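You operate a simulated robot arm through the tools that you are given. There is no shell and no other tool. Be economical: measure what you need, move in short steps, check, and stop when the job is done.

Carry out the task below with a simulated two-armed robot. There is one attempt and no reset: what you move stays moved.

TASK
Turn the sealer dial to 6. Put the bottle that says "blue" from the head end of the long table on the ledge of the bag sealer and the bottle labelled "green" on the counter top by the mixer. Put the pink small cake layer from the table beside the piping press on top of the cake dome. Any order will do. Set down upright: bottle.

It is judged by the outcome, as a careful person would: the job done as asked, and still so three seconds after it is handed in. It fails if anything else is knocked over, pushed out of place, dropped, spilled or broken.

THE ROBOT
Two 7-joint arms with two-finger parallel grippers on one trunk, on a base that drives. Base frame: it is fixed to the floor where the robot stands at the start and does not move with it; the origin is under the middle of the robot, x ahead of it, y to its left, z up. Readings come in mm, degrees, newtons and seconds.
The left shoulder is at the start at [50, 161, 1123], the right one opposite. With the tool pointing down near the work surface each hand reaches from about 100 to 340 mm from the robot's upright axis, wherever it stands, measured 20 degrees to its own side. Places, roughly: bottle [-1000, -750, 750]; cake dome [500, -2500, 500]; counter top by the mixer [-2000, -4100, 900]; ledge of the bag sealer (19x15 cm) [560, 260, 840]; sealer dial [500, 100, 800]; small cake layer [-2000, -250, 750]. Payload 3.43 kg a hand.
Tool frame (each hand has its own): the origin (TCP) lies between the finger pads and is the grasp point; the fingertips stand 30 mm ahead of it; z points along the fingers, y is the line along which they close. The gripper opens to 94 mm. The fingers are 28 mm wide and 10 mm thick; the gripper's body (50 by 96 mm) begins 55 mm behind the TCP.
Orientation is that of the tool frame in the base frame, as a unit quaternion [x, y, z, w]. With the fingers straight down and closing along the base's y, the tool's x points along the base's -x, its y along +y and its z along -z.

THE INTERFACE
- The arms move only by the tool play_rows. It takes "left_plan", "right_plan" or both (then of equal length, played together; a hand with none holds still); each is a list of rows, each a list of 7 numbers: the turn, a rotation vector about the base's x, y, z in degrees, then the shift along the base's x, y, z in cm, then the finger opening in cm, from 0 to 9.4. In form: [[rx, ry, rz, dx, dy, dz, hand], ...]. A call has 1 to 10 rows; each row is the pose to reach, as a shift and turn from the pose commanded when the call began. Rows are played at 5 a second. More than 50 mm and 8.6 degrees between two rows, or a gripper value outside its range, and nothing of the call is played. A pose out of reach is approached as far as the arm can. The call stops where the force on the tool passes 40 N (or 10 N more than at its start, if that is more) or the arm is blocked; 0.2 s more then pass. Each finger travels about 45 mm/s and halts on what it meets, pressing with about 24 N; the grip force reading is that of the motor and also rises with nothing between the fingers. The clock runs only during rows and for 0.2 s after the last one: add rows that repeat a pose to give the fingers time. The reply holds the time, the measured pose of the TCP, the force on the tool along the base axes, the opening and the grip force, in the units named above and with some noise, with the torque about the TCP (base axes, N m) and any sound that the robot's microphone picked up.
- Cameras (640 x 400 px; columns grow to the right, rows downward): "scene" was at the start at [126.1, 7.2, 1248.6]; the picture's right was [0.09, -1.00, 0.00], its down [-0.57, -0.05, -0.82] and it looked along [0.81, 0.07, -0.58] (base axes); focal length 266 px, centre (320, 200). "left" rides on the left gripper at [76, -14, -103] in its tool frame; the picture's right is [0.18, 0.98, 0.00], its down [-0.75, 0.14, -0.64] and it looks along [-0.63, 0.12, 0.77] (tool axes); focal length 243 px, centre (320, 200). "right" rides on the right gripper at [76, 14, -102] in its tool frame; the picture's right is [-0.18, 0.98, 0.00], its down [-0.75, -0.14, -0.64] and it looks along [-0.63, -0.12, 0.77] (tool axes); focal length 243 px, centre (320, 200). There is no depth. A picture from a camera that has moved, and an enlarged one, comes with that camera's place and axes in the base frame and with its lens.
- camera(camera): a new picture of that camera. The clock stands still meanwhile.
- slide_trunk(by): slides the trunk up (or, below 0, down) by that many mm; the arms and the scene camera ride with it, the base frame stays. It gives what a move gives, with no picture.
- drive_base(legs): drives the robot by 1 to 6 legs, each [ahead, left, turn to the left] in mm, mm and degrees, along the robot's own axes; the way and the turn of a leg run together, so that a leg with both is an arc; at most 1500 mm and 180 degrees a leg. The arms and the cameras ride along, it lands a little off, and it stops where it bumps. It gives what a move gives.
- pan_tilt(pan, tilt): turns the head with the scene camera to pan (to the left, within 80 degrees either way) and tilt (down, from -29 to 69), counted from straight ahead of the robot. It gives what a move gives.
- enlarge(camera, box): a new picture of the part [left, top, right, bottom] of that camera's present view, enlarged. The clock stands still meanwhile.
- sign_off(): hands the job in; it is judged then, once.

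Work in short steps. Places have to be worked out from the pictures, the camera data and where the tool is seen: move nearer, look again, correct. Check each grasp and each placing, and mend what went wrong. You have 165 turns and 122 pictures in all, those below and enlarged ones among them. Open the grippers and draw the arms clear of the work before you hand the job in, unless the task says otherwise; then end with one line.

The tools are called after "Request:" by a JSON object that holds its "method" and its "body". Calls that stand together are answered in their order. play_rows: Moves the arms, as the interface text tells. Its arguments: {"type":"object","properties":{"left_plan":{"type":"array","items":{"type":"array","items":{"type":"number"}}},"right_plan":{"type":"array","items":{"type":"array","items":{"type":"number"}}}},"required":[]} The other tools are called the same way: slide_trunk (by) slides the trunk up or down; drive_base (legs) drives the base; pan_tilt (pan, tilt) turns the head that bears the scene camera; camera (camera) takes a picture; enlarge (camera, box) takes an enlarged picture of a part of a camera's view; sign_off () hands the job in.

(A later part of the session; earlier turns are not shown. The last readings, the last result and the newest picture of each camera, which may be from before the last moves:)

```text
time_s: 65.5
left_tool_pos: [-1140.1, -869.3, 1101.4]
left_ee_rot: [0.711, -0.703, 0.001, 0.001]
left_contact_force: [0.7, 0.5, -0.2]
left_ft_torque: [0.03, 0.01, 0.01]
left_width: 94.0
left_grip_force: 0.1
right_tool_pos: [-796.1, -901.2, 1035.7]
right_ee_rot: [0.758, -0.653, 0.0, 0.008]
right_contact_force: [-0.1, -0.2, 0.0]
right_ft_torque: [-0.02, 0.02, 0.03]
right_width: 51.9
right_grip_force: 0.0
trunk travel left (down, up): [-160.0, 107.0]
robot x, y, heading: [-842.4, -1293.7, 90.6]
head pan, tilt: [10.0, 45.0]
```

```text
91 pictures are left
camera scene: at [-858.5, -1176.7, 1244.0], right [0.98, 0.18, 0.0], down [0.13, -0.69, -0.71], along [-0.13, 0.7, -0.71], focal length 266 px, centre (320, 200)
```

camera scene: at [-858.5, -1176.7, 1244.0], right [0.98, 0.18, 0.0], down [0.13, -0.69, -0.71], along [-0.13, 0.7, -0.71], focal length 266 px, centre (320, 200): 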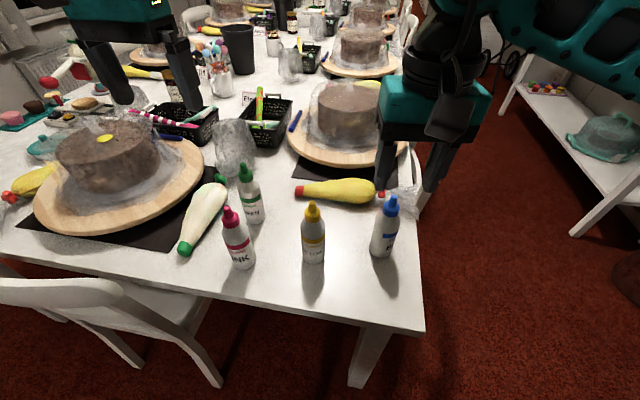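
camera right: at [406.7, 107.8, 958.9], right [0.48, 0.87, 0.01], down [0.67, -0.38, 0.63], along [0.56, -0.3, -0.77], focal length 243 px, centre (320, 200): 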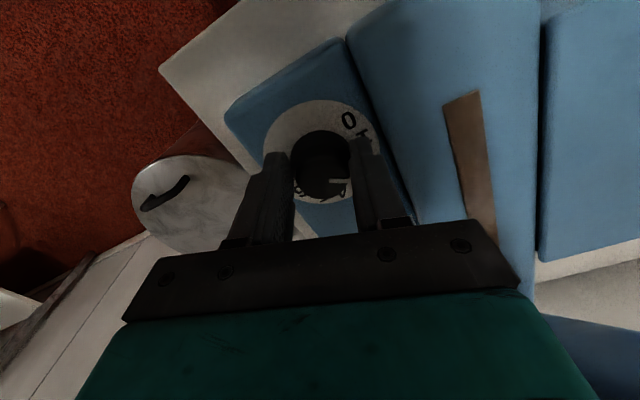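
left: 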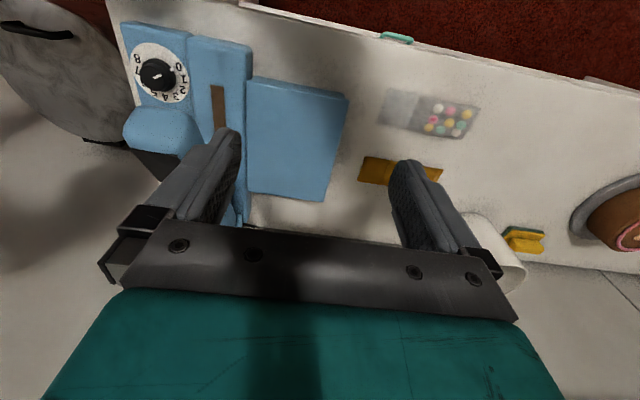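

The positions are consistent: blue (-783, -822), green (-1098, -787), yellow (-930, -870), pink (-1075, -911), with bottle tops at z≈907. I'll close the last bit to the table edge at y≈-972, then tilt the right hand forward and open it.

Request:
{"method": "drive_base", "body": {"legs": [[0, 20, 0], [35, 0, 0]]}}

Request:
{"method": "play_rows", "body": {"right_plan": [[0, 0, -8.5, 0, 0, 0, 9.4], [0, 0, -8.5, 0, 0, 0, 9.4]]}}

Request:
{"method": "play_rows", "body": {"right_plan": [[8, 0, 0, 0, 0, 0, 9.4], [16, 0, 0, 0, 0, 0, 9.4], [24, 0, 0, 0, 0, 0, 9.4], [32, 0, 0, 0, 0, 0, 9.4], [38, 0, 0, 0, 0, 0, 9.4]]}}

Request:
{"method": "camera", "body": {"camera": "right"}}

Request:
{"method": "camera", "body": {"camera": "scene"}}

```text
time_s: 66.9
left_tool_pos: [-1159.4, -833.8, 1101.3]
left_ee_rot: [0.711, -0.703, 0.001, 0.001]
left_contact_force: [0.1, -0.5, 0.4]
left_ft_torque: [-0.02, -0.02, -0.02]
left_width: 94.1
left_grip_force: 0.1
right_tool_pos: [-817.0, -865.1, 1033.9]
right_ee_rot: [0.757, -0.653, -0.001, 0.007]
right_contact_force: [-0.5, 0.8, 0.6]
right_ft_torque: [-0.05, 0.01, -0.02]
right_width: 51.6
right_grip_force: 0.1
trunk travel left (down, up): [-160.0, 107.0]
robot x, y, heading: [-863.5, -1260.5, 90.5]
head pan, tilt: [10.0, 45.0]
```

```text
time_s: 67.5
left_tool_pos: [-1157.6, -833.8, 1101.7]
left_ee_rot: [0.711, -0.703, 0.001, 0.0]
left_contact_force: [-0.1, -0.2, 0.0]
left_ft_torque: [-0.03, 0.05, -0.01]
left_width: 93.8
left_grip_force: 0.0
right_tool_pos: [-817.9, -865.8, 1034.9]
right_ee_rot: [-0.707, 0.707, 0.001, -0.009]
right_contact_force: [0.2, -0.7, 0.9]
right_ft_torque: [0.02, 0.03, -0.04]
right_width: 94.0
right_grip_force: 0.1
trunk travel left (down, up): [-160.0, 107.0]
robot x, y, heading: [-865.2, -1259.0, 90.4]
head pan, tilt: [10.0, 45.0]
```

```text
time_s: 68.7
left_tool_pos: [-1159.4, -833.7, 1101.3]
left_ee_rot: [0.711, -0.704, 0.001, 0.001]
left_contact_force: [0.1, -0.7, 0.2]
left_ft_torque: [0.03, -0.01, 0.02]
left_width: 94.0
left_grip_force: 0.0
right_tool_pos: [-815.8, -867.2, 1034.3]
right_ee_rot: [0.671, -0.668, -0.233, -0.224]
right_contact_force: [-1.2, -0.2, 0.7]
right_ft_torque: [-0.02, -0.01, 0.02]
right_width: 93.8
right_grip_force: 0.0
trunk travel left (down, up): [-160.0, 107.0]
robot x, y, heading: [-860.2, -1262.2, 90.5]
head pan, tilt: [10.0, 45.0]
```

```text
90 pictures are left
camera right: at [-829.3, -989.7, 1071.1], right [-0.98, 0.14, 0.12], down [0.15, 0.21, 0.97], along [0.11, 0.97, -0.22], focal length 243 px, centre (320, 200)
```

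right: 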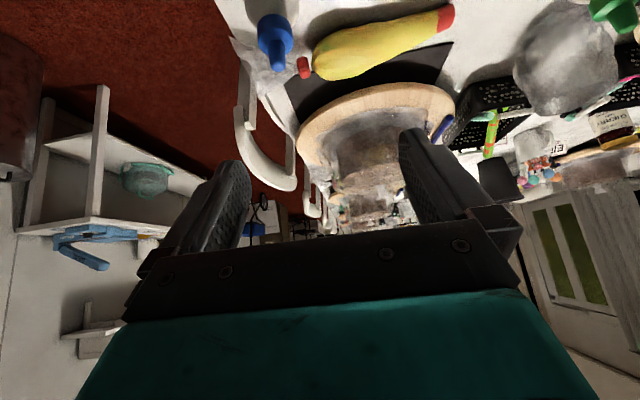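

```text
89 pictures are left
camera scene: at [-878.4, -1141.8, 1244.0], right [0.98, 0.18, 0.0], down [0.13, -0.69, -0.71], along [-0.13, 0.69, -0.71], focal length 266 px, centre (320, 200)
```

scene: 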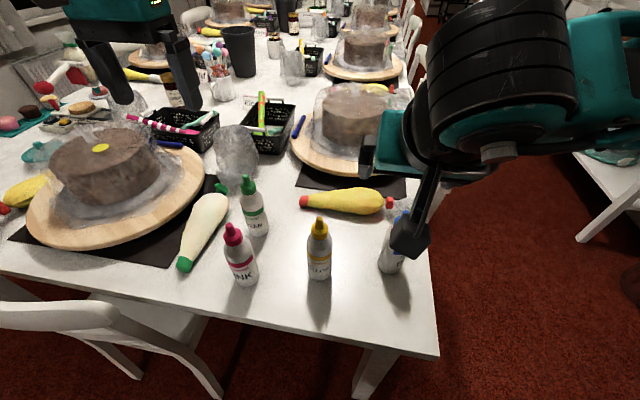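

The hand is tilted about 38° and the blue bottle is at about (-787, -828). I'll move to a pre-grasp pose 11 cm back along the tool axis.

Request:
{"method": "play_rows", "body": {"right_plan": [[0, 0, 0, 1, -2, -3, 9.4], [0, 0, 0, 2, -3, -7, 9.4], [0, 0, 0, 2.9, -3, -10, 9.4], [0, 0, 0, 2.9, -3, -13, 9.4]]}}

Request:
{"method": "camera", "body": {"camera": "right"}}

Request:
{"method": "camera", "body": {"camera": "scene"}}

```text
time_s: 69.7
left_tool_pos: [-1159.2, -833.5, 1101.3]
left_ee_rot: [0.711, -0.704, 0.001, 0.002]
left_contact_force: [-0.7, 0.3, -0.7]
left_ft_torque: [0.01, 0.01, -0.05]
left_width: 93.9
left_grip_force: 0.1
right_tool_pos: [-789.8, -894.6, 903.2]
right_ee_rot: [0.671, -0.668, -0.233, -0.224]
right_contact_force: [0.3, -0.2, 0.2]
right_ft_torque: [-0.01, -0.03, -0.02]
right_width: 93.8
right_grip_force: 0.1
trunk travel left (down, up): [-160.0, 107.0]
robot x, y, heading: [-862.5, -1262.8, 90.6]
head pan, tilt: [10.0, 45.0]
```

```text
88 pictures are left
camera right: at [-801.6, -1018.0, 938.3], right [-0.98, 0.14, 0.12], down [0.15, 0.21, 0.97], along [0.11, 0.97, -0.22], focal length 243 px, centre (320, 200)
```

right: 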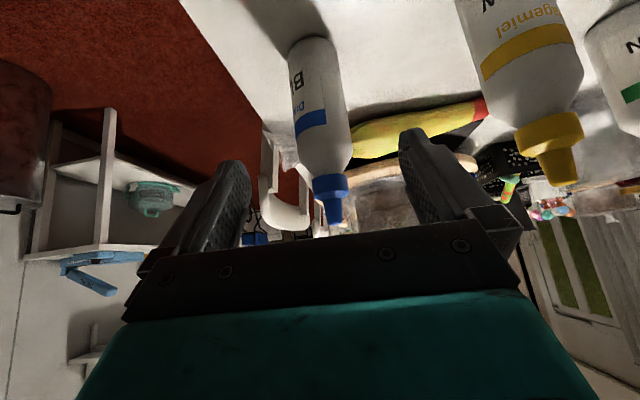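

```text
87 pictures are left
camera scene: at [-878.5, -1141.7, 1244.0], right [0.98, 0.18, 0.0], down [0.13, -0.7, -0.71], along [-0.13, 0.69, -0.71], focal length 266 px, centre (320, 200)
```

scene: 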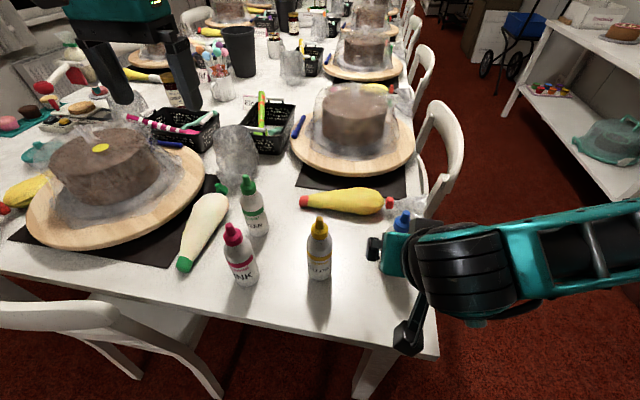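

The label reads BLUE and the bottle is centred between the fingers. I'll advance to the grasp along the tool axis and close.

Request:
{"method": "play_rows", "body": {"right_plan": [[0, 0, 0, 0, 2.1, -2.9, 9.4], [0, 0, 0, 0, 4.2, -5.8, 9.4], [0, 0, 0, 0, 6.4, -8.7, 9.4], [0, 0, 0, 0, 6.4, -8.7, 3], [0, 0, 0, 0, 6.4, -8.7, 3], [0, 0, 0, 0, 6.4, -8.7, 3], [0, 0, 0, 0, 6.4, -8.7, 3]]}}

Request:
{"method": "camera", "body": {"camera": "right"}}

```text
time_s: 71.3
left_tool_pos: [-1158.6, -832.6, 1101.0]
left_ee_rot: [0.711, -0.703, 0.001, 0.001]
left_contact_force: [-0.1, -0.5, -0.5]
left_ft_torque: [-0.02, 0.0, 0.01]
left_width: 94.1
left_grip_force: 0.0
right_tool_pos: [-789.5, -832.6, 821.1]
right_ee_rot: [0.67, -0.669, -0.231, -0.224]
right_contact_force: [0.4, -0.2, 0.0]
right_ft_torque: [0.01, 0.0, -0.02]
right_width: 50.3
right_grip_force: 24.0
trunk travel left (down, up): [-160.0, 107.0]
robot x, y, heading: [-862.1, -1263.6, 90.6]
head pan, tilt: [10.0, 45.0]
```

```text
86 pictures are left
camera right: at [-801.6, -954.8, 856.6], right [-0.98, 0.14, 0.12], down [0.15, 0.21, 0.97], along [0.11, 0.97, -0.23], focal length 243 px, centre (320, 200)
```

right: 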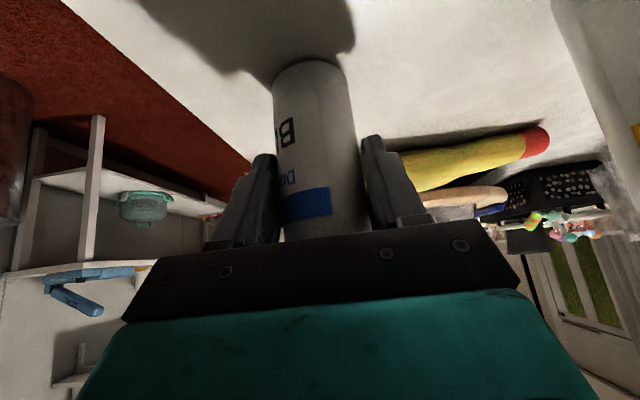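

The grip stopped at 50 mm, consistent with the bottle's width. I'll lift it to check.

Request:
{"method": "play_rows", "body": {"right_plan": [[0, 0, 0, 0, 0, 2, 3], [0, 0, 0, 0, 0, 5, 3], [0, 0, 0, 0, -2, 9, 3], [0, 0, 0, 0, -4, 13, 3], [0, 0, 0, 0, -6, 17, 3]]}}

Request:
{"method": "camera", "body": {"camera": "right"}}

Request:
{"method": "camera", "body": {"camera": "left"}}

```text
time_s: 72.5
left_tool_pos: [-1160.2, -833.7, 1101.6]
left_ee_rot: [0.711, -0.703, 0.001, 0.001]
left_contact_force: [-0.1, 0.0, -0.3]
left_ft_torque: [-0.01, 0.01, 0.02]
left_width: 94.0
left_grip_force: 0.1
right_tool_pos: [-786.9, -893.2, 988.1]
right_ee_rot: [0.671, -0.669, -0.23, -0.224]
right_contact_force: [0.1, 0.4, -0.6]
right_ft_torque: [0.0, 0.01, 0.01]
right_width: 50.1
right_grip_force: 24.2
trunk travel left (down, up): [-160.0, 107.0]
robot x, y, heading: [-858.3, -1263.0, 90.3]
head pan, tilt: [10.0, 45.0]
```

```text
85 pictures are left
camera right: at [-799.7, -1016.0, 1022.9], right [-0.98, 0.14, 0.12], down [0.15, 0.21, 0.97], along [0.11, 0.97, -0.23], focal length 243 px, centre (320, 200)
```

right: 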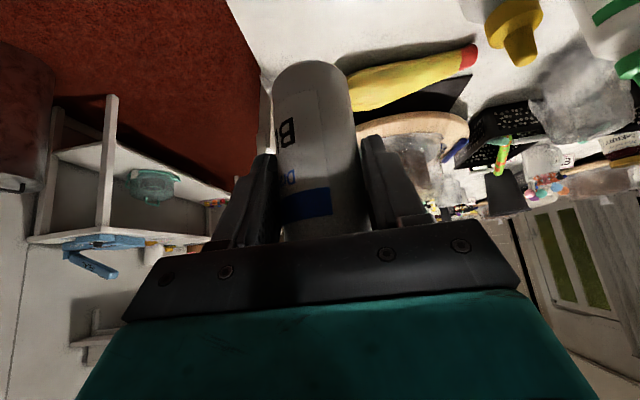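

```text
84 pictures are left
camera left: at [-1144.9, -909.4, 1203.6], right [-0.98, -0.2, 0.0], down [-0.15, 0.75, 0.64], along [-0.13, 0.63, -0.77], focal length 243 px, centre (320, 200)
```

left: 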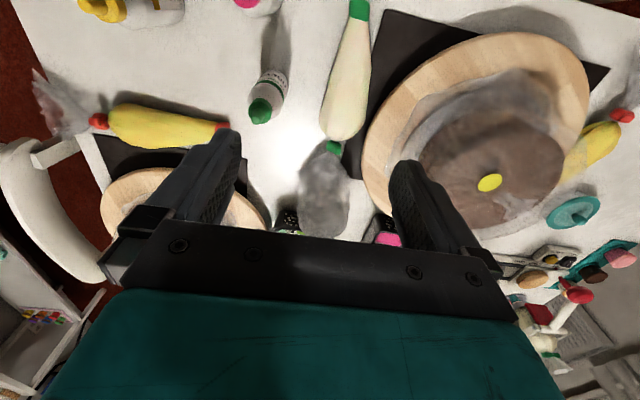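

Blue is held and lifted. I put green at about (-1096, -790) with pink right in front of it. To keep the wrist camera clear of pink I'll come in diagonally between pink and yellow, so I yaw the left hand +48° high up, then tilt it 30°.

Request:
{"method": "play_rows", "body": {"left_plan": [[0, 0, 8, 2, 0, 0, 9.4], [0, 0, 16, 4, 0, 0, 9.4], [0, 0, 24, 6, 0, 0, 9.4], [0, 0, 32, 8, 0, 0, 9.4], [0, 0, 40, 10, 0, 0, 9.4], [0, 0, 48, 10.4, 0, 0, 9.4]]}}

Request:
{"method": "play_rows", "body": {"left_plan": [[5.4, 5.9, 0, 0, 0, -2, 9.4], [10.7, 11.9, 0, 0, 0, -4, 9.4], [16, 17.8, 0, 0, 0, -6, 9.4], [20.1, 22.3, 0, 0, 0, -8, 9.4]]}}

Request:
{"method": "camera", "body": {"camera": "left"}}

Request:
{"method": "camera", "body": {"camera": "scene"}}

```text
time_s: 73.9
left_tool_pos: [-1054.6, -834.2, 1102.6]
left_ee_rot: [0.936, -0.352, 0.001, 0.002]
left_contact_force: [0.1, -0.2, -0.2]
left_ft_torque: [0.03, 0.01, 0.01]
left_width: 93.8
left_grip_force: 0.1
right_tool_pos: [-786.5, -892.0, 986.7]
right_ee_rot: [0.671, -0.668, -0.232, -0.223]
right_contact_force: [-0.5, 0.2, -1.7]
right_ft_torque: [-0.01, -0.03, 0.01]
right_width: 50.2
right_grip_force: 24.2
trunk travel left (down, up): [-160.0, 107.0]
robot x, y, heading: [-861.2, -1259.2, 90.9]
head pan, tilt: [10.0, 45.0]
```

```text
time_s: 74.9
left_tool_pos: [-1052.7, -831.1, 1021.9]
left_ee_rot: [0.904, -0.34, -0.24, -0.094]
left_contact_force: [-0.2, 0.0, -0.1]
left_ft_torque: [0.01, 0.0, 0.03]
left_width: 93.9
left_grip_force: 0.0
right_tool_pos: [-787.5, -892.3, 986.8]
right_ee_rot: [0.671, -0.668, -0.231, -0.223]
right_contact_force: [0.1, 0.2, -1.2]
right_ft_torque: [-0.01, -0.02, 0.0]
right_width: 49.8
right_grip_force: 24.2
trunk travel left (down, up): [-160.0, 107.0]
robot x, y, heading: [-863.8, -1258.5, 90.8]
head pan, tilt: [10.0, 45.0]
```

```text
83 pictures are left
camera left: at [-957.7, -898.5, 1072.0], right [-0.53, -0.84, -0.1], down [-0.35, 0.11, 0.93], along [-0.77, 0.53, -0.35], focal length 243 px, centre (320, 200)
```

left: 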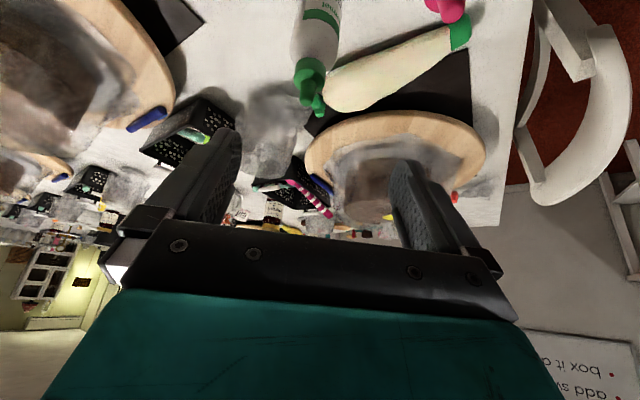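

```text
82 pictures are left
camera scene: at [-878.5, -1141.4, 1243.9], right [0.98, 0.18, 0.0], down [0.13, -0.7, -0.71], along [-0.13, 0.69, -0.71], focal length 266 px, centre (320, 200)
```

scene: 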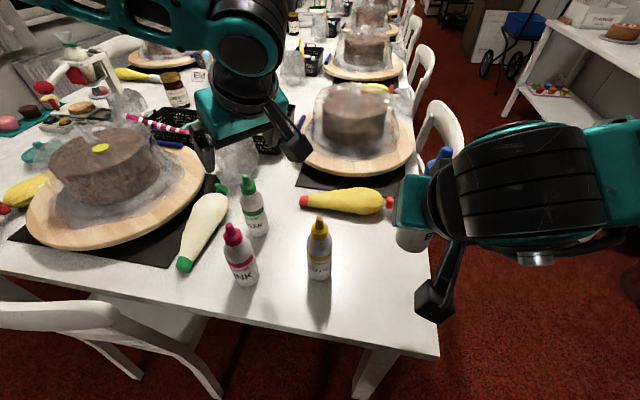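

Green shows clear and centred in the left camera. I'll go straight down to the pre-grasp pose.

Request:
{"method": "play_rows", "body": {"left_plan": [[0, 0, 0, 0, 0, -3, 9.4], [0, 0, 0, 0, 0.2, -6, 9.4], [0, 0, 0, -0.2, 0.3, -9.6, 9.4]]}}

Request:
{"method": "camera", "body": {"camera": "left"}}

Request:
{"method": "enlarge", "body": {"camera": "scene", "box": [120, 80, 420, 300]}}

```text
time_s: 75.7
left_tool_pos: [-1061.0, -830.5, 928.5]
left_ee_rot: [0.904, -0.341, -0.239, -0.094]
left_contact_force: [0.2, 0.5, -0.1]
left_ft_torque: [0.03, -0.01, -0.02]
left_width: 94.0
left_grip_force: 0.1
left hand out of reach, approached as far as the arm can: row 3
right_tool_pos: [-787.8, -892.5, 987.6]
right_ee_rot: [0.671, -0.668, -0.232, -0.223]
right_contact_force: [-0.6, 0.4, -2.9]
right_ft_torque: [-0.02, 0.0, 0.01]
right_width: 50.5
right_grip_force: 24.6
trunk travel left (down, up): [-160.0, 107.0]
robot x, y, heading: [-862.2, -1262.9, 90.8]
head pan, tilt: [10.0, 45.0]
```

```text
81 pictures are left
camera left: at [-965.5, -897.3, 979.4], right [-0.53, -0.84, -0.1], down [-0.35, 0.11, 0.93], along [-0.77, 0.53, -0.35], focal length 243 px, centre (320, 200)
```

left: 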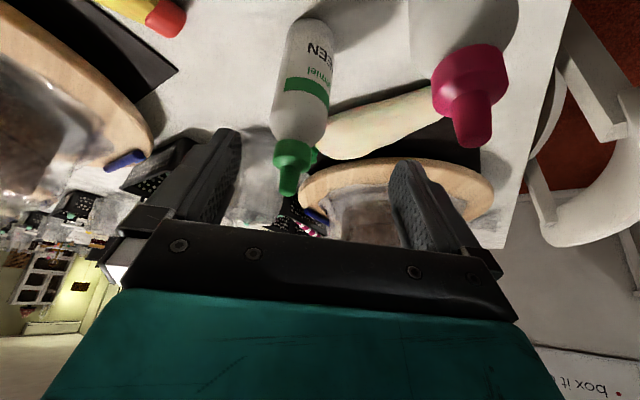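

```text
1.82 times, centred on (270, 190) of scene
camera zoom: at [-878.5, -1141.8, 1244.0], right [0.98, 0.18, 0.0], down [0.13, -0.69, -0.71], along [-0.13, 0.69, -0.71], focal length 483 px, centre (411, 218)
```

zoom: 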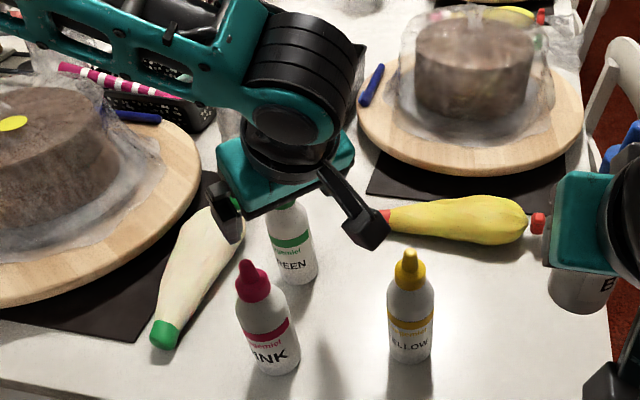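

The last few millimetres down were out of reach for the arm, so I'll use the trunk for height. Refined, green is at (-1085, -787). First I'll move horizontally so the open fingers straddle the cap above it, then lower the trunk.

Request:
{"method": "play_rows", "body": {"left_plan": [[0, 0, 0, -0.8, 1.4, 0.3, 9.4], [0, 0, 0, -1.6, 2.8, 0.5, 9.4], [0, 0, 0, -2.4, 4.3, 0.5, 9.4]]}}

Request:
{"method": "camera", "body": {"camera": "left"}}

```text
time_s: 76.5
left_tool_pos: [-1086.8, -787.7, 932.5]
left_ee_rot: [0.904, -0.342, -0.24, -0.094]
left_contact_force: [-0.2, 0.2, 0.4]
left_ft_torque: [-0.01, 0.02, 0.02]
left_width: 94.2
left_grip_force: 0.2
right_tool_pos: [-787.4, -892.0, 986.9]
right_ee_rot: [0.671, -0.668, -0.231, -0.224]
right_contact_force: [0.6, -0.1, -1.1]
right_ft_torque: [0.0, 0.01, -0.02]
right_width: 50.2
right_grip_force: 23.6
trunk travel left (down, up): [-160.0, 107.0]
robot x, y, heading: [-859.6, -1261.8, 90.4]
head pan, tilt: [10.0, 45.0]
```

```text
79 pictures are left
camera left: at [-989.5, -854.6, 982.5], right [-0.53, -0.84, -0.1], down [-0.35, 0.11, 0.93], along [-0.77, 0.53, -0.35], focal length 243 px, centre (320, 200)
```

left: 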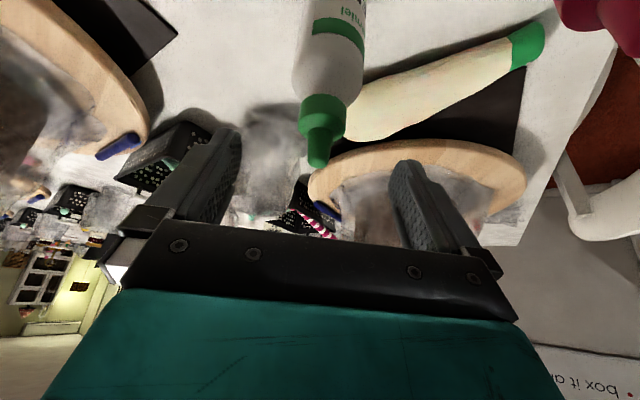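

The cap is centred and the estimate holds at (-1088, -784). I'll lower the trunk 100 mm; the blue bottle's bottom stays at about z 815, above the table.

Request:
{"method": "slide_trunk", "body": {"by": -100}}

Request:
{"method": "camera", "body": {"camera": "left"}}

```text
time_s: 77.7
left_tool_pos: [-1084.7, -783.2, 845.1]
left_ee_rot: [0.903, -0.338, -0.244, -0.106]
left_contact_force: [0.7, -2.1, 17.0]
left_ft_torque: [0.2, 0.06, 0.03]
left_width: 94.0
left_grip_force: 0.0
right_tool_pos: [-788.2, -892.3, 889.3]
right_ee_rot: [0.671, -0.668, -0.232, -0.223]
right_contact_force: [0.0, -0.3, -2.0]
right_ft_torque: [-0.05, 0.01, 0.0]
right_width: 50.2
right_grip_force: 24.0
trunk travel left (down, up): [-62.0, 205.0]
robot x, y, heading: [-864.6, -1261.4, 90.4]
head pan, tilt: [10.0, 45.0]
stopped: the force on the tool passed its limit at 45 N (the readings are from after the stop); the commanded pose is now the measured one
```

```text
78 pictures are left
camera left: at [-988.1, -850.8, 892.8], right [-0.53, -0.84, -0.12], down [-0.35, 0.09, 0.93], along [-0.77, 0.54, -0.34], focal length 243 px, centre (320, 200)
```

left: 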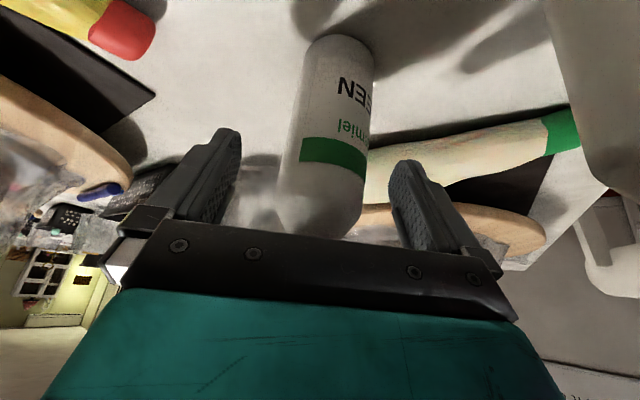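

The palm touched the bottle's top, and the bottle is still upright. I'll back off slightly up and toward the robot to relieve that, then close on the body.

Request:
{"method": "play_rows", "body": {"left_plan": [[0, 0, 0, 0, 0, 0.5, 9.4], [0, 0, 0, 0.5, -0.5, 0.5, 9.4], [0, 0, 0, 0.6, -0.6, 0.4, 9.4]]}}

Request:
{"method": "enlarge", "body": {"camera": "scene", "box": [120, 80, 420, 300]}}

```text
time_s: 78.5
left_tool_pos: [-1078.3, -790.2, 844.3]
left_ee_rot: [0.904, -0.337, -0.244, -0.1]
left_contact_force: [0.0, -0.7, -0.2]
left_ft_torque: [0.02, -0.04, 0.01]
left_width: 93.9
left_grip_force: 0.2
right_tool_pos: [-788.2, -892.5, 890.8]
right_ee_rot: [0.67, -0.668, -0.232, -0.224]
right_contact_force: [-0.1, -0.5, -1.3]
right_ft_torque: [0.0, 0.02, -0.02]
right_width: 50.2
right_grip_force: 24.0
trunk travel left (down, up): [-62.0, 205.0]
robot x, y, heading: [-859.5, -1263.4, 90.5]
head pan, tilt: [10.0, 45.0]
```

```text
1.82 times, centred on (270, 190) of scene
camera zoom: at [-878.5, -1141.8, 1145.9], right [0.98, 0.18, 0.0], down [0.13, -0.69, -0.71], along [-0.13, 0.69, -0.71], focal length 483 px, centre (411, 218)
```

zoom: 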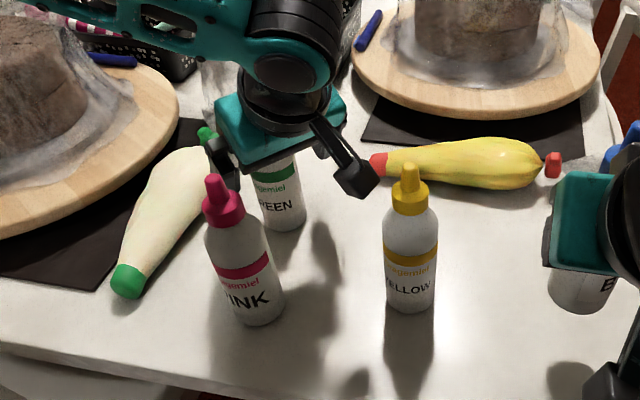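

The contact force is gone and green stands upright. Now I'll close the left fingers.

Request:
{"method": "play_rows", "body": {"left_plan": [[0, 0, 0, 0, 0, 0, 3], [0, 0, 0, 0, 0, 0, 3], [0, 0, 0, 0, 0, 0, 3], [0, 0, 0, 0, 0, 0, 3], [0, 0, 0, 0, 0, 0, 3]]}}

Request:
{"method": "camera", "body": {"camera": "left"}}

```text
time_s: 79.7
left_tool_pos: [-1079.5, -789.2, 845.2]
left_ee_rot: [0.903, -0.339, -0.244, -0.102]
left_contact_force: [0.4, -0.2, 1.0]
left_ft_torque: [0.04, -0.01, -0.06]
left_width: 50.1
left_grip_force: 23.7
right_tool_pos: [-787.1, -893.2, 889.0]
right_ee_rot: [0.671, -0.668, -0.231, -0.224]
right_contact_force: [0.5, 0.2, -1.5]
right_ft_torque: [0.0, 0.01, 0.0]
right_width: 50.0
right_grip_force: 24.3
trunk travel left (down, up): [-62.0, 205.0]
robot x, y, heading: [-860.3, -1261.8, 90.5]
head pan, tilt: [10.0, 45.0]
```

```text
76 pictures are left
camera left: at [-982.6, -857.2, 893.7], right [-0.53, -0.84, -0.11], down [-0.35, 0.09, 0.93], along [-0.77, 0.53, -0.34], focal length 243 px, centre (320, 200)
```

left: 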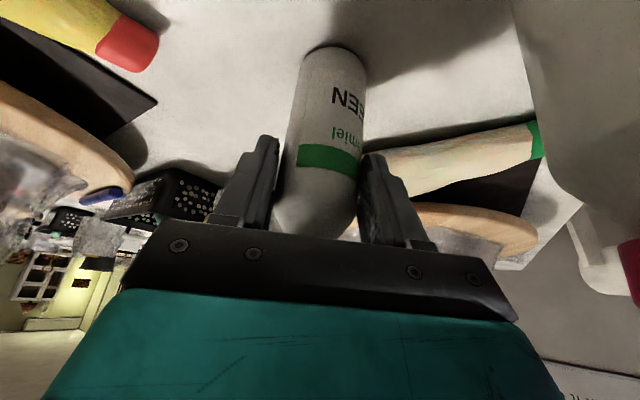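

The grip is good at 50 mm. I'll raise the trunk 190 mm to lift both bottles straight up.

Request:
{"method": "slide_trunk", "body": {"by": 190}}

Request:
{"method": "camera", "body": {"camera": "scene"}}

```text
time_s: 81.8
left_tool_pos: [-1079.3, -790.4, 1035.1]
left_ee_rot: [0.903, -0.339, -0.244, -0.102]
left_contact_force: [-0.2, 0.3, -0.6]
left_ft_torque: [-0.01, -0.04, -0.02]
left_width: 49.8
left_grip_force: 23.6
right_tool_pos: [-787.8, -892.4, 1079.4]
right_ee_rot: [0.671, -0.668, -0.231, -0.223]
right_contact_force: [0.2, 0.4, -1.8]
right_ft_torque: [0.0, 0.03, 0.03]
right_width: 50.1
right_grip_force: 24.0
trunk travel left (down, up): [-252.0, 15.0]
robot x, y, heading: [-862.2, -1262.1, 90.5]
head pan, tilt: [10.0, 45.0]
```

```text
75 pictures are left
camera scene: at [-878.5, -1141.5, 1335.9], right [0.98, 0.18, 0.0], down [0.13, -0.7, -0.71], along [-0.13, 0.69, -0.71], focal length 266 px, centre (320, 200)
```

scene: 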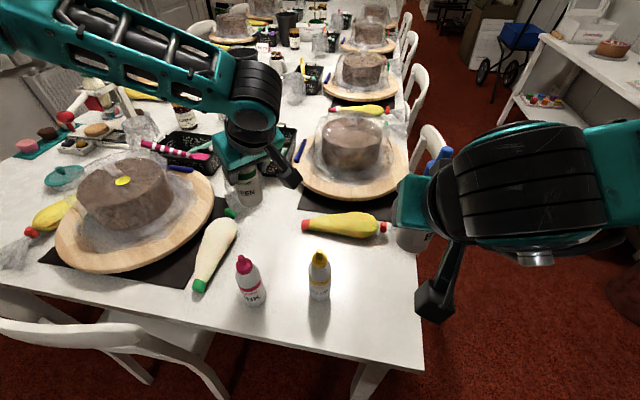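

Both bottles are held and the others still stand. I'll back away from the table, draw the left hand in closer for travel, then move to x≈-100 with an open lane toward the sealer.

Request:
{"method": "drive_base", "body": {"legs": [[-220, 0, 0], [0, -760, 0]]}}

Request:
{"method": "play_rows", "body": {"left_plan": [[0, 0, 0, 0, -3, 1, 3], [0, 0, 0, 0, -6, 2, 3], [0, 0, 0, 0, -9, 2, 3], [0, 0, 0, 0, -12, 2, 3]]}}

Request:
{"method": "pan_tilt", "body": {"pan": 0, "tilt": 40}}

Request:
{"method": "camera", "body": {"camera": "scene"}}

```text
time_s: 90.1
left_tool_pos: [-313.9, -999.5, 1034.9]
left_ee_rot: [0.901, -0.343, -0.243, -0.104]
left_contact_force: [-0.2, 0.5, -1.8]
left_ft_torque: [0.02, 0.02, 0.0]
left_width: 49.4
left_grip_force: 24.2
right_tool_pos: [-24.1, -1102.5, 1077.9]
right_ee_rot: [-0.669, 0.67, 0.231, 0.224]
right_contact_force: [0.7, -0.9, -1.7]
right_ft_torque: [-0.02, 0.0, -0.03]
right_width: 49.9
right_grip_force: 24.0
trunk travel left (down, up): [-252.0, 15.0]
robot x, y, heading: [-99.4, -1474.3, 90.3]
head pan, tilt: [10.0, 45.0]
```

```text
time_s: 91.1
left_tool_pos: [-314.5, -1117.8, 1054.2]
left_ee_rot: [0.902, -0.342, -0.244, -0.102]
left_contact_force: [0.0, -0.3, -2.1]
left_ft_torque: [-0.01, -0.02, 0.02]
left_width: 48.9
left_grip_force: 24.0
right_tool_pos: [-23.5, -1104.2, 1078.7]
right_ee_rot: [-0.669, 0.67, 0.231, 0.224]
right_contact_force: [0.5, -0.3, -1.3]
right_ft_torque: [-0.02, -0.05, 0.0]
right_width: 50.1
right_grip_force: 24.1
trunk travel left (down, up): [-252.0, 15.0]
robot x, y, heading: [-99.4, -1474.1, 90.2]
head pan, tilt: [10.0, 45.0]
```

```text
time_s: 91.8
left_tool_pos: [-314.6, -1117.9, 1053.2]
left_ee_rot: [0.902, -0.342, -0.244, -0.102]
left_contact_force: [0.0, -0.3, -1.7]
left_ft_torque: [-0.04, -0.02, 0.0]
left_width: 49.3
left_grip_force: 23.4
right_tool_pos: [-23.6, -1103.7, 1078.6]
right_ee_rot: [-0.668, 0.671, 0.23, 0.224]
right_contact_force: [-0.6, 0.8, -1.1]
right_ft_torque: [-0.03, -0.02, -0.01]
right_width: 49.9
right_grip_force: 24.1
trunk travel left (down, up): [-252.0, 15.0]
robot x, y, heading: [-100.0, -1467.8, 90.4]
head pan, tilt: [0.0, 40.0]
```

```text
74 pictures are left
camera scene: at [-103.1, -1347.2, 1343.2], right [1.0, 0.0, 0.0], down [0.0, -0.64, -0.77], along [0.0, 0.77, -0.64], focal length 266 px, centre (320, 200)
```

scene: 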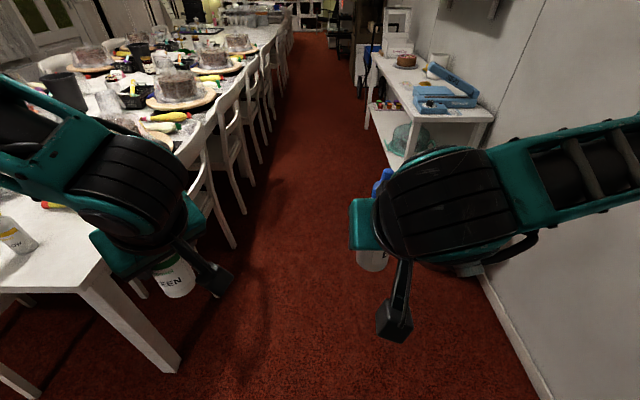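

The aisle between the chairs and the counter is clear. I'll drive up it to y≈500.

Request:
{"method": "drive_base", "body": {"legs": [[1450, 0, 0], [520, 0, 0]]}}

Request:
{"method": "drive_base", "body": {"legs": [[0, 0, -90]]}}

Request:
{"method": "camera", "body": {"camera": "scene"}}

```text
time_s: 101.6
left_tool_pos: [-254.9, 840.5, 1053.8]
left_ee_rot: [0.895, -0.359, -0.241, -0.108]
left_contact_force: [0.1, 1.0, -0.9]
left_ft_torque: [-0.02, 0.02, 0.01]
left_width: 48.7
left_grip_force: 24.0
right_tool_pos: [36.1, 843.2, 1078.8]
right_ee_rot: [-0.657, 0.682, 0.227, 0.227]
right_contact_force: [0.0, 0.3, -0.8]
right_ft_torque: [0.0, -0.01, 0.02]
right_width: 50.1
right_grip_force: 23.9
trunk travel left (down, up): [-252.0, 15.0]
robot x, y, heading: [-55.4, 475.7, 87.7]
head pan, tilt: [0.0, 40.0]
```

```text
time_s: 105.8
left_tool_pos: [305.0, 682.5, 1053.4]
left_ee_rot: [-0.383, 0.885, 0.096, 0.248]
left_contact_force: [-0.2, 0.1, -2.2]
left_ft_torque: [-0.06, 0.06, -0.01]
left_width: 48.2
left_grip_force: 23.7
right_tool_pos: [310.7, 390.8, 1080.0]
right_ee_rot: [0.015, 0.947, 0.0, 0.322]
right_contact_force: [0.3, -0.5, -2.0]
right_ft_torque: [-0.03, 0.03, -0.02]
right_width: 50.3
right_grip_force: 24.1
trunk travel left (down, up): [-252.0, 15.0]
robot x, y, heading: [-56.4, 479.0, -1.6]
head pan, tilt: [0.0, 40.0]
```

```text
73 pictures are left
camera scene: at [68.8, 474.2, 1343.2], right [-0.02, -1.0, 0.0], down [-0.64, 0.02, -0.77], along [0.77, -0.02, -0.64], focal length 266 px, centre (320, 200)
```

scene: 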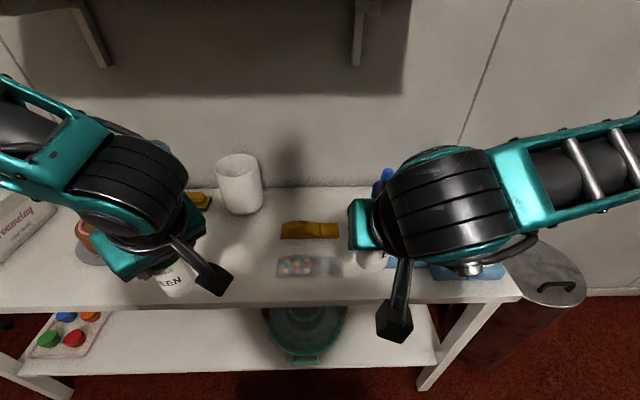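

The left opening is drifting from 50.1 to 48.2 mm, so I'll check whether green is slipping.

Request:
{"method": "camera", "body": {"camera": "left"}}

```text
72 pictures are left
camera left: at [232.9, 587.2, 1102.8], right [-0.82, 0.56, -0.11], down [0.11, 0.34, 0.93], along [0.56, 0.75, -0.34], focal length 243 px, centre (320, 200)
```

left: 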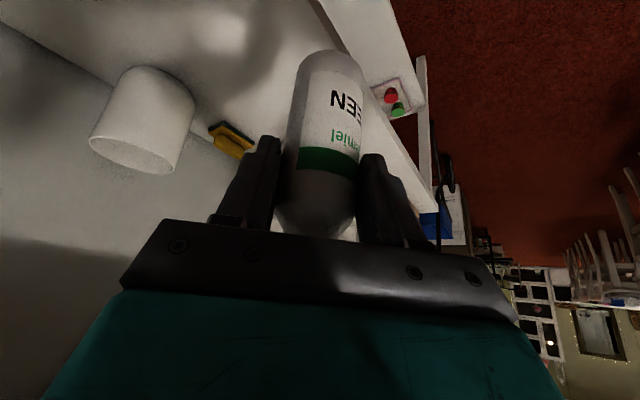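

Green is only creeping a little at the bottle's shoulder taper; I'll regrip it lower at this counter. First I'll straighten the heading and move the right hand sideways to the ledge's line while still clear of the counter.

Request:
{"method": "drive_base", "body": {"legs": [[0, 25, 1.6]]}}

Request:
{"method": "play_rows", "body": {"right_plan": [[0, 0, 0, 0, -4, 0, 3], [0, 0, 0, 0, -8, 0, 3], [0, 0, 0, 0, -12, 0, 3], [0, 0, 0, 0, -15, 0, 3]]}}

Request:
{"method": "camera", "body": {"camera": "scene"}}

Request:
{"method": "camera", "body": {"camera": "right"}}

```text
time_s: 106.7
left_tool_pos: [299.2, 716.7, 1053.4]
left_ee_rot: [-0.395, 0.88, 0.099, 0.245]
left_contact_force: [-1.3, 0.4, -1.0]
left_ft_torque: [-0.03, 0.0, -0.02]
left_width: 48.0
left_grip_force: 24.4
right_tool_pos: [313.8, 426.2, 1078.4]
right_ee_rot: [0.002, 0.947, 0.003, 0.321]
right_contact_force: [-0.4, 1.0, -2.0]
right_ft_torque: [0.02, 0.05, 0.01]
right_width: 49.8
right_grip_force: 24.1
trunk travel left (down, up): [-252.0, 15.0]
robot x, y, heading: [-53.7, 507.0, 0.1]
head pan, tilt: [0.0, 40.0]
```

```text
time_s: 107.7
left_tool_pos: [300.0, 714.6, 1052.9]
left_ee_rot: [-0.396, 0.879, 0.099, 0.244]
left_contact_force: [0.5, -1.1, -1.9]
left_ft_torque: [0.01, 0.03, 0.01]
left_width: 48.5
left_grip_force: 23.7
right_tool_pos: [334.6, 272.0, 1080.0]
right_ee_rot: [0.0, 0.947, 0.006, 0.321]
right_contact_force: [-0.2, -0.3, -1.3]
right_ft_torque: [0.01, 0.04, 0.01]
right_width: 50.0
right_grip_force: 23.9
right hand out of reach, approached as far as the arm can: row 2, 3, 4
trunk travel left (down, up): [-252.0, 15.0]
robot x, y, heading: [-55.1, 501.8, 0.2]
head pan, tilt: [0.0, 40.0]
```

```text
71 pictures are left
camera scene: at [68.7, 501.8, 1343.3], right [0.0, -1.0, 0.0], down [-0.64, 0.0, -0.77], along [0.77, 0.0, -0.64], focal length 266 px, centre (320, 200)
```

scene: 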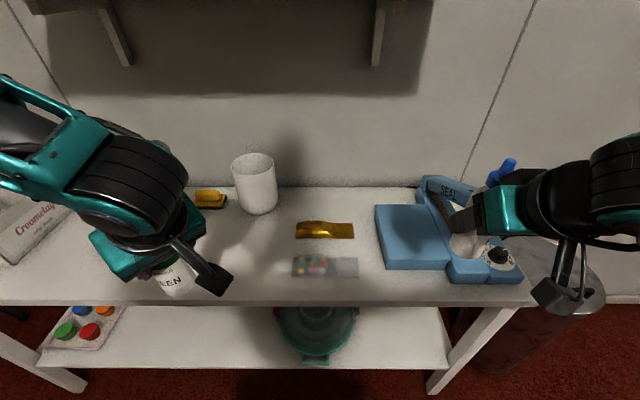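

```text
70 pictures are left
camera right: at [212.7, 286.8, 1114.8], right [0.14, 0.98, 0.12], down [0.21, -0.15, 0.97], along [0.97, -0.11, -0.23], focal length 243 px, centre (320, 200)
```

right: 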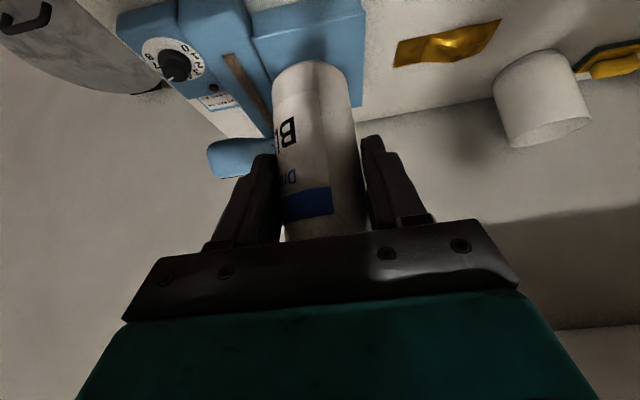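

The ledge's top spans x≈450–650, y≈190–340. I'll drive forward to the counter, with both hands high above everything.

Request:
{"method": "drive_base", "body": {"legs": [[132, 0, 0]]}}

Request:
{"method": "play_rows", "body": {"right_plan": [[0, 0, 0, 2, 0, 0, 3], [0, 0, 0, 4, 0, 0, 3], [0, 0, 0, 5, 0, 0, 3]]}}

Request:
{"method": "camera", "body": {"camera": "scene"}}

Request:
{"method": "camera", "body": {"camera": "right"}}

```text
time_s: 109.0
left_tool_pos: [424.8, 717.2, 1052.8]
left_ee_rot: [-0.397, 0.879, 0.098, 0.244]
left_contact_force: [-0.2, -0.7, -1.2]
left_ft_torque: [-0.02, -0.01, -0.02]
left_width: 48.0
left_grip_force: 23.9
right_tool_pos: [462.2, 275.2, 1077.5]
right_ee_rot: [-0.001, 0.948, 0.005, 0.319]
right_contact_force: [0.2, 0.1, -1.3]
right_ft_torque: [0.01, 0.02, -0.01]
right_width: 50.2
right_grip_force: 24.1
trunk travel left (down, up): [-252.0, 15.0]
robot x, y, heading: [72.2, 505.2, 0.1]
head pan, tilt: [0.0, 40.0]
stopped in leg 1: the robot was blocked; the commanded pose is now the measured one
```

```text
time_s: 109.8
left_tool_pos: [423.8, 716.5, 1053.5]
left_ee_rot: [-0.396, 0.879, 0.099, 0.245]
left_contact_force: [-0.3, 0.0, -2.1]
left_ft_torque: [-0.02, 0.06, -0.02]
left_width: 48.1
left_grip_force: 23.7
right_tool_pos: [510.4, 275.8, 1079.2]
right_ee_rot: [-0.001, 0.947, 0.005, 0.32]
right_contact_force: [-0.7, 0.6, -1.2]
right_ft_torque: [0.0, 0.03, 0.01]
right_width: 49.8
right_grip_force: 24.5
trunk travel left (down, up): [-252.0, 15.0]
robot x, y, heading: [69.0, 504.0, 0.6]
head pan, tilt: [0.0, 40.0]
```

```text
69 pictures are left
camera scene: at [194.3, 503.1, 1343.2], right [0.01, -1.0, 0.0], down [-0.64, 0.0, -0.77], along [0.77, 0.0, -0.64], focal length 266 px, centre (320, 200)
```

scene: 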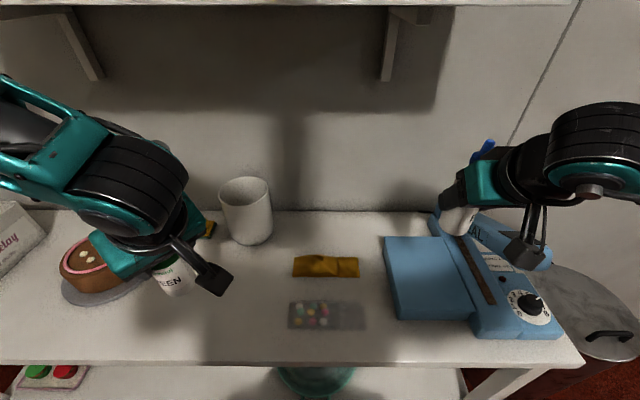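

```text
68 pictures are left
camera right: at [388.2, 289.1, 1114.5], right [0.14, 0.98, 0.12], down [0.21, -0.15, 0.97], along [0.97, -0.11, -0.23], focal length 243 px, centre (320, 200)
```

right: 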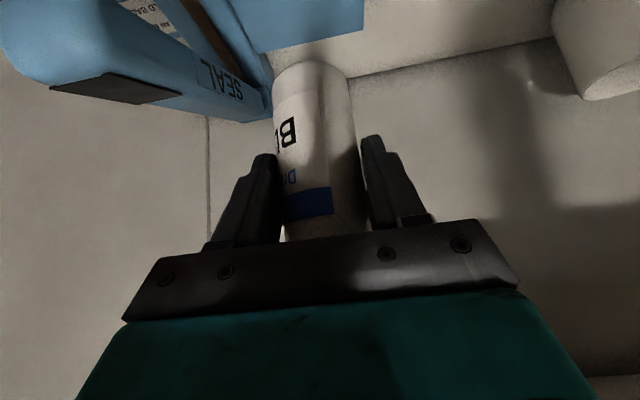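

The ledge centre is about (548, 275), and blue is above its front half. I'll move it 2 cm further in, then lower the trunk 130 mm, which also brings green down over clear counter.

Request:
{"method": "play_rows", "body": {"right_plan": [[0, 0, 0, 2, 0, 0, 3], [0, 0, 0, 2, 0, 0, 3]]}}

Request:
{"method": "slide_trunk", "body": {"by": -130}}

Request:
{"method": "camera", "body": {"camera": "scene"}}

Request:
{"method": "camera", "body": {"camera": "right"}}

Request:
{"method": "camera", "body": {"camera": "left"}}

```text
time_s: 110.4
left_tool_pos: [424.4, 717.3, 1053.5]
left_ee_rot: [-0.396, 0.879, 0.099, 0.245]
left_contact_force: [0.0, 0.2, -1.9]
left_ft_torque: [0.0, 0.05, 0.01]
left_width: 48.1
left_grip_force: 23.8
right_tool_pos: [532.5, 274.1, 1079.6]
right_ee_rot: [0.0, 0.947, 0.005, 0.321]
right_contact_force: [-0.9, -0.3, -1.2]
right_ft_torque: [0.01, 0.01, -0.03]
right_width: 50.0
right_grip_force: 24.6
trunk travel left (down, up): [-252.0, 15.0]
robot x, y, heading: [70.8, 503.0, 0.1]
head pan, tilt: [0.0, 40.0]
```

```text
time_s: 112.0
left_tool_pos: [423.9, 716.9, 922.6]
left_ee_rot: [-0.397, 0.879, 0.1, 0.244]
left_contact_force: [0.6, 0.8, -1.0]
left_ft_torque: [0.0, 0.02, 0.0]
left_width: 47.9
left_grip_force: 23.9
right_tool_pos: [532.6, 273.5, 950.2]
right_ee_rot: [-0.001, 0.947, 0.006, 0.321]
right_contact_force: [0.3, -0.2, -1.6]
right_ft_torque: [0.01, 0.02, -0.03]
right_width: 50.0
right_grip_force: 23.7
trunk travel left (down, up): [-122.0, 145.0]
robot x, y, heading: [69.3, 502.2, 0.3]
head pan, tilt: [0.0, 40.0]
```

```text
67 pictures are left
camera scene: at [194.1, 503.1, 1213.3], right [0.01, -1.0, 0.0], down [-0.64, 0.0, -0.77], along [0.77, 0.0, -0.64], focal length 266 px, centre (320, 200)
```

scene: 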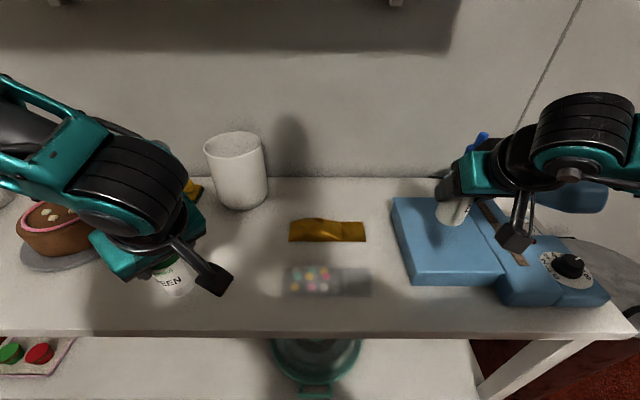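

```text
66 pictures are left
camera right: at [409.7, 287.9, 984.8], right [0.14, 0.98, 0.12], down [0.21, -0.15, 0.97], along [0.97, -0.11, -0.23], focal length 243 px, centre (320, 200)
```

right: 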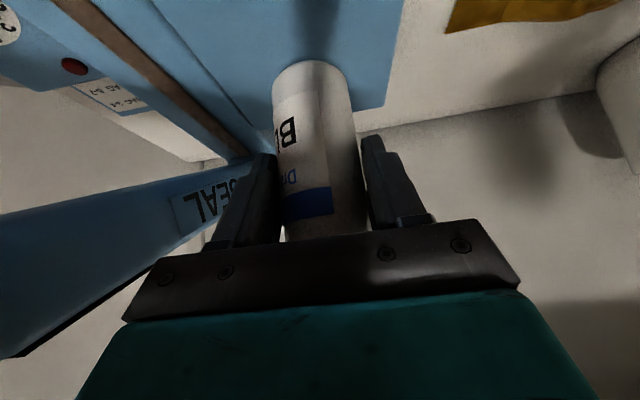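

```text
65 pictures are left
camera left: at [354.6, 620.8, 972.9], right [-0.84, 0.53, -0.11], down [0.1, 0.35, 0.93], along [0.54, 0.77, -0.34], focal length 243 px, centre (320, 200)
```

left: 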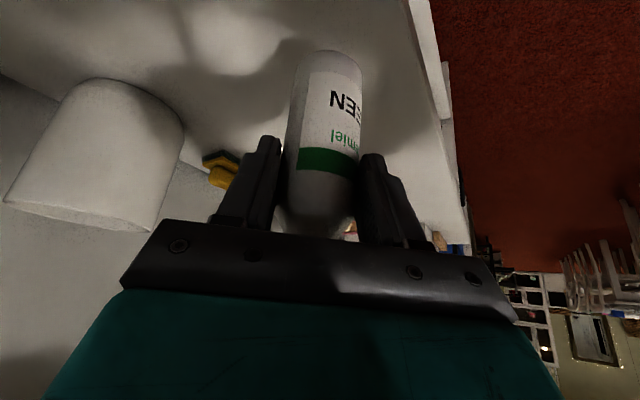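

Blue's base is roughly 4 cm above the ledge. I'll lower 3 cm slowly and watch the force.

Request:
{"method": "play_rows", "body": {"right_plan": [[0, 0, 0, 0, 0, -1, 3], [0, 0, 0, 0, 0, -2, 3], [0, 0, 0, 0, 0, -3, 3]]}}

Request:
{"method": "play_rows", "body": {"right_plan": [[0, 0, 0, 0, 0, -0.3, 3], [0, 0, 0, 0, 0, -0.6, 3]]}}

Request:
{"method": "camera", "body": {"camera": "right"}}

```text
time_s: 112.8
left_tool_pos: [424.4, 717.1, 922.9]
left_ee_rot: [-0.396, 0.879, 0.099, 0.245]
left_contact_force: [-0.1, 0.1, -1.7]
left_ft_torque: [-0.04, 0.03, 0.04]
left_width: 47.8
left_grip_force: 24.0
right_tool_pos: [532.5, 274.4, 917.9]
right_ee_rot: [0.0, 0.947, 0.005, 0.321]
right_contact_force: [-0.5, 0.3, -1.4]
right_ft_torque: [-0.03, 0.07, -0.01]
right_width: 50.0
right_grip_force: 24.0
trunk travel left (down, up): [-122.0, 145.0]
robot x, y, heading: [72.6, 504.8, 0.5]
head pan, tilt: [0.0, 40.0]
```

```text
time_s: 113.4
left_tool_pos: [422.7, 717.2, 923.7]
left_ee_rot: [-0.396, 0.879, 0.099, 0.246]
left_contact_force: [0.4, -1.0, -2.1]
left_ft_torque: [-0.01, 0.03, -0.01]
left_width: 47.7
left_grip_force: 23.5
right_tool_pos: [532.6, 274.1, 911.0]
right_ee_rot: [0.0, 0.947, 0.005, 0.32]
right_contact_force: [1.1, 0.4, -1.0]
right_ft_torque: [0.0, 0.03, 0.01]
right_width: 50.2
right_grip_force: 23.8
trunk travel left (down, up): [-122.0, 145.0]
robot x, y, heading: [70.0, 501.3, 0.3]
head pan, tilt: [0.0, 40.0]
```

```text
64 pictures are left
camera right: at [410.4, 287.7, 948.3], right [0.14, 0.98, 0.12], down [0.21, -0.15, 0.97], along [0.97, -0.11, -0.23], focal length 243 px, centre (320, 200)
```

right: 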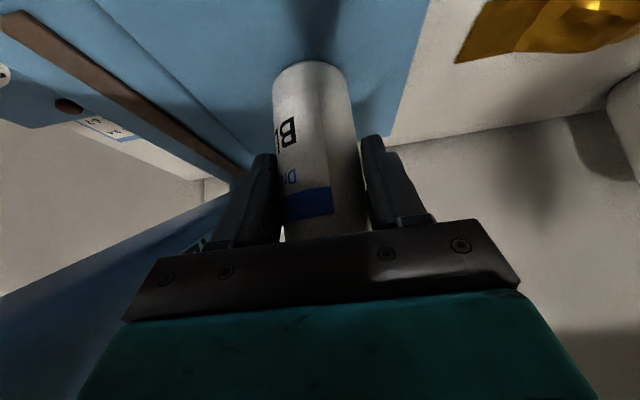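

No contact yet. I'll keep lowering in 3 mm rows.

Request:
{"method": "play_rows", "body": {"right_plan": [[0, 0, 0, 0, 0, -0.3, 3], [0, 0, 0, 0, 0, -0.6, 3], [0, 0, 0, 0, 0, -0.9, 3]]}}

Request:
{"method": "play_rows", "body": {"right_plan": [[0, 0, 0, 0, 0, -0.3, 3], [0, 0, 0, 0, 0, -0.5, 3]]}}

```text
time_s: 114.2
left_tool_pos: [423.9, 718.2, 923.6]
left_ee_rot: [-0.396, 0.879, 0.099, 0.245]
left_contact_force: [-0.4, -0.5, -2.4]
left_ft_torque: [-0.01, 0.01, 0.02]
left_width: 48.0
left_grip_force: 24.2
right_tool_pos: [532.3, 274.4, 903.5]
right_ee_rot: [0.0, 0.947, 0.005, 0.321]
right_contact_force: [0.7, -0.4, -2.1]
right_ft_torque: [0.0, 0.01, 0.01]
right_width: 50.2
right_grip_force: 23.7
trunk travel left (down, up): [-122.0, 145.0]
robot x, y, heading: [70.5, 503.7, 0.4]
head pan, tilt: [0.0, 40.0]
```

```text
time_s: 114.8
left_tool_pos: [422.4, 716.5, 924.8]
left_ee_rot: [-0.397, 0.879, 0.099, 0.245]
left_contact_force: [-0.4, -0.4, -1.0]
left_ft_torque: [-0.04, 0.04, 0.01]
left_width: 47.9
left_grip_force: 23.7
right_tool_pos: [530.9, 275.0, 903.4]
right_ee_rot: [0.0, 0.946, 0.005, 0.325]
right_contact_force: [-0.3, -1.3, 20.5]
right_ft_torque: [-0.01, 0.21, -0.01]
right_width: 49.9
right_grip_force: 24.2
trunk travel left (down, up): [-122.0, 145.0]
robot x, y, heading: [71.6, 504.0, 0.3]
head pan, tilt: [0.0, 40.0]
```

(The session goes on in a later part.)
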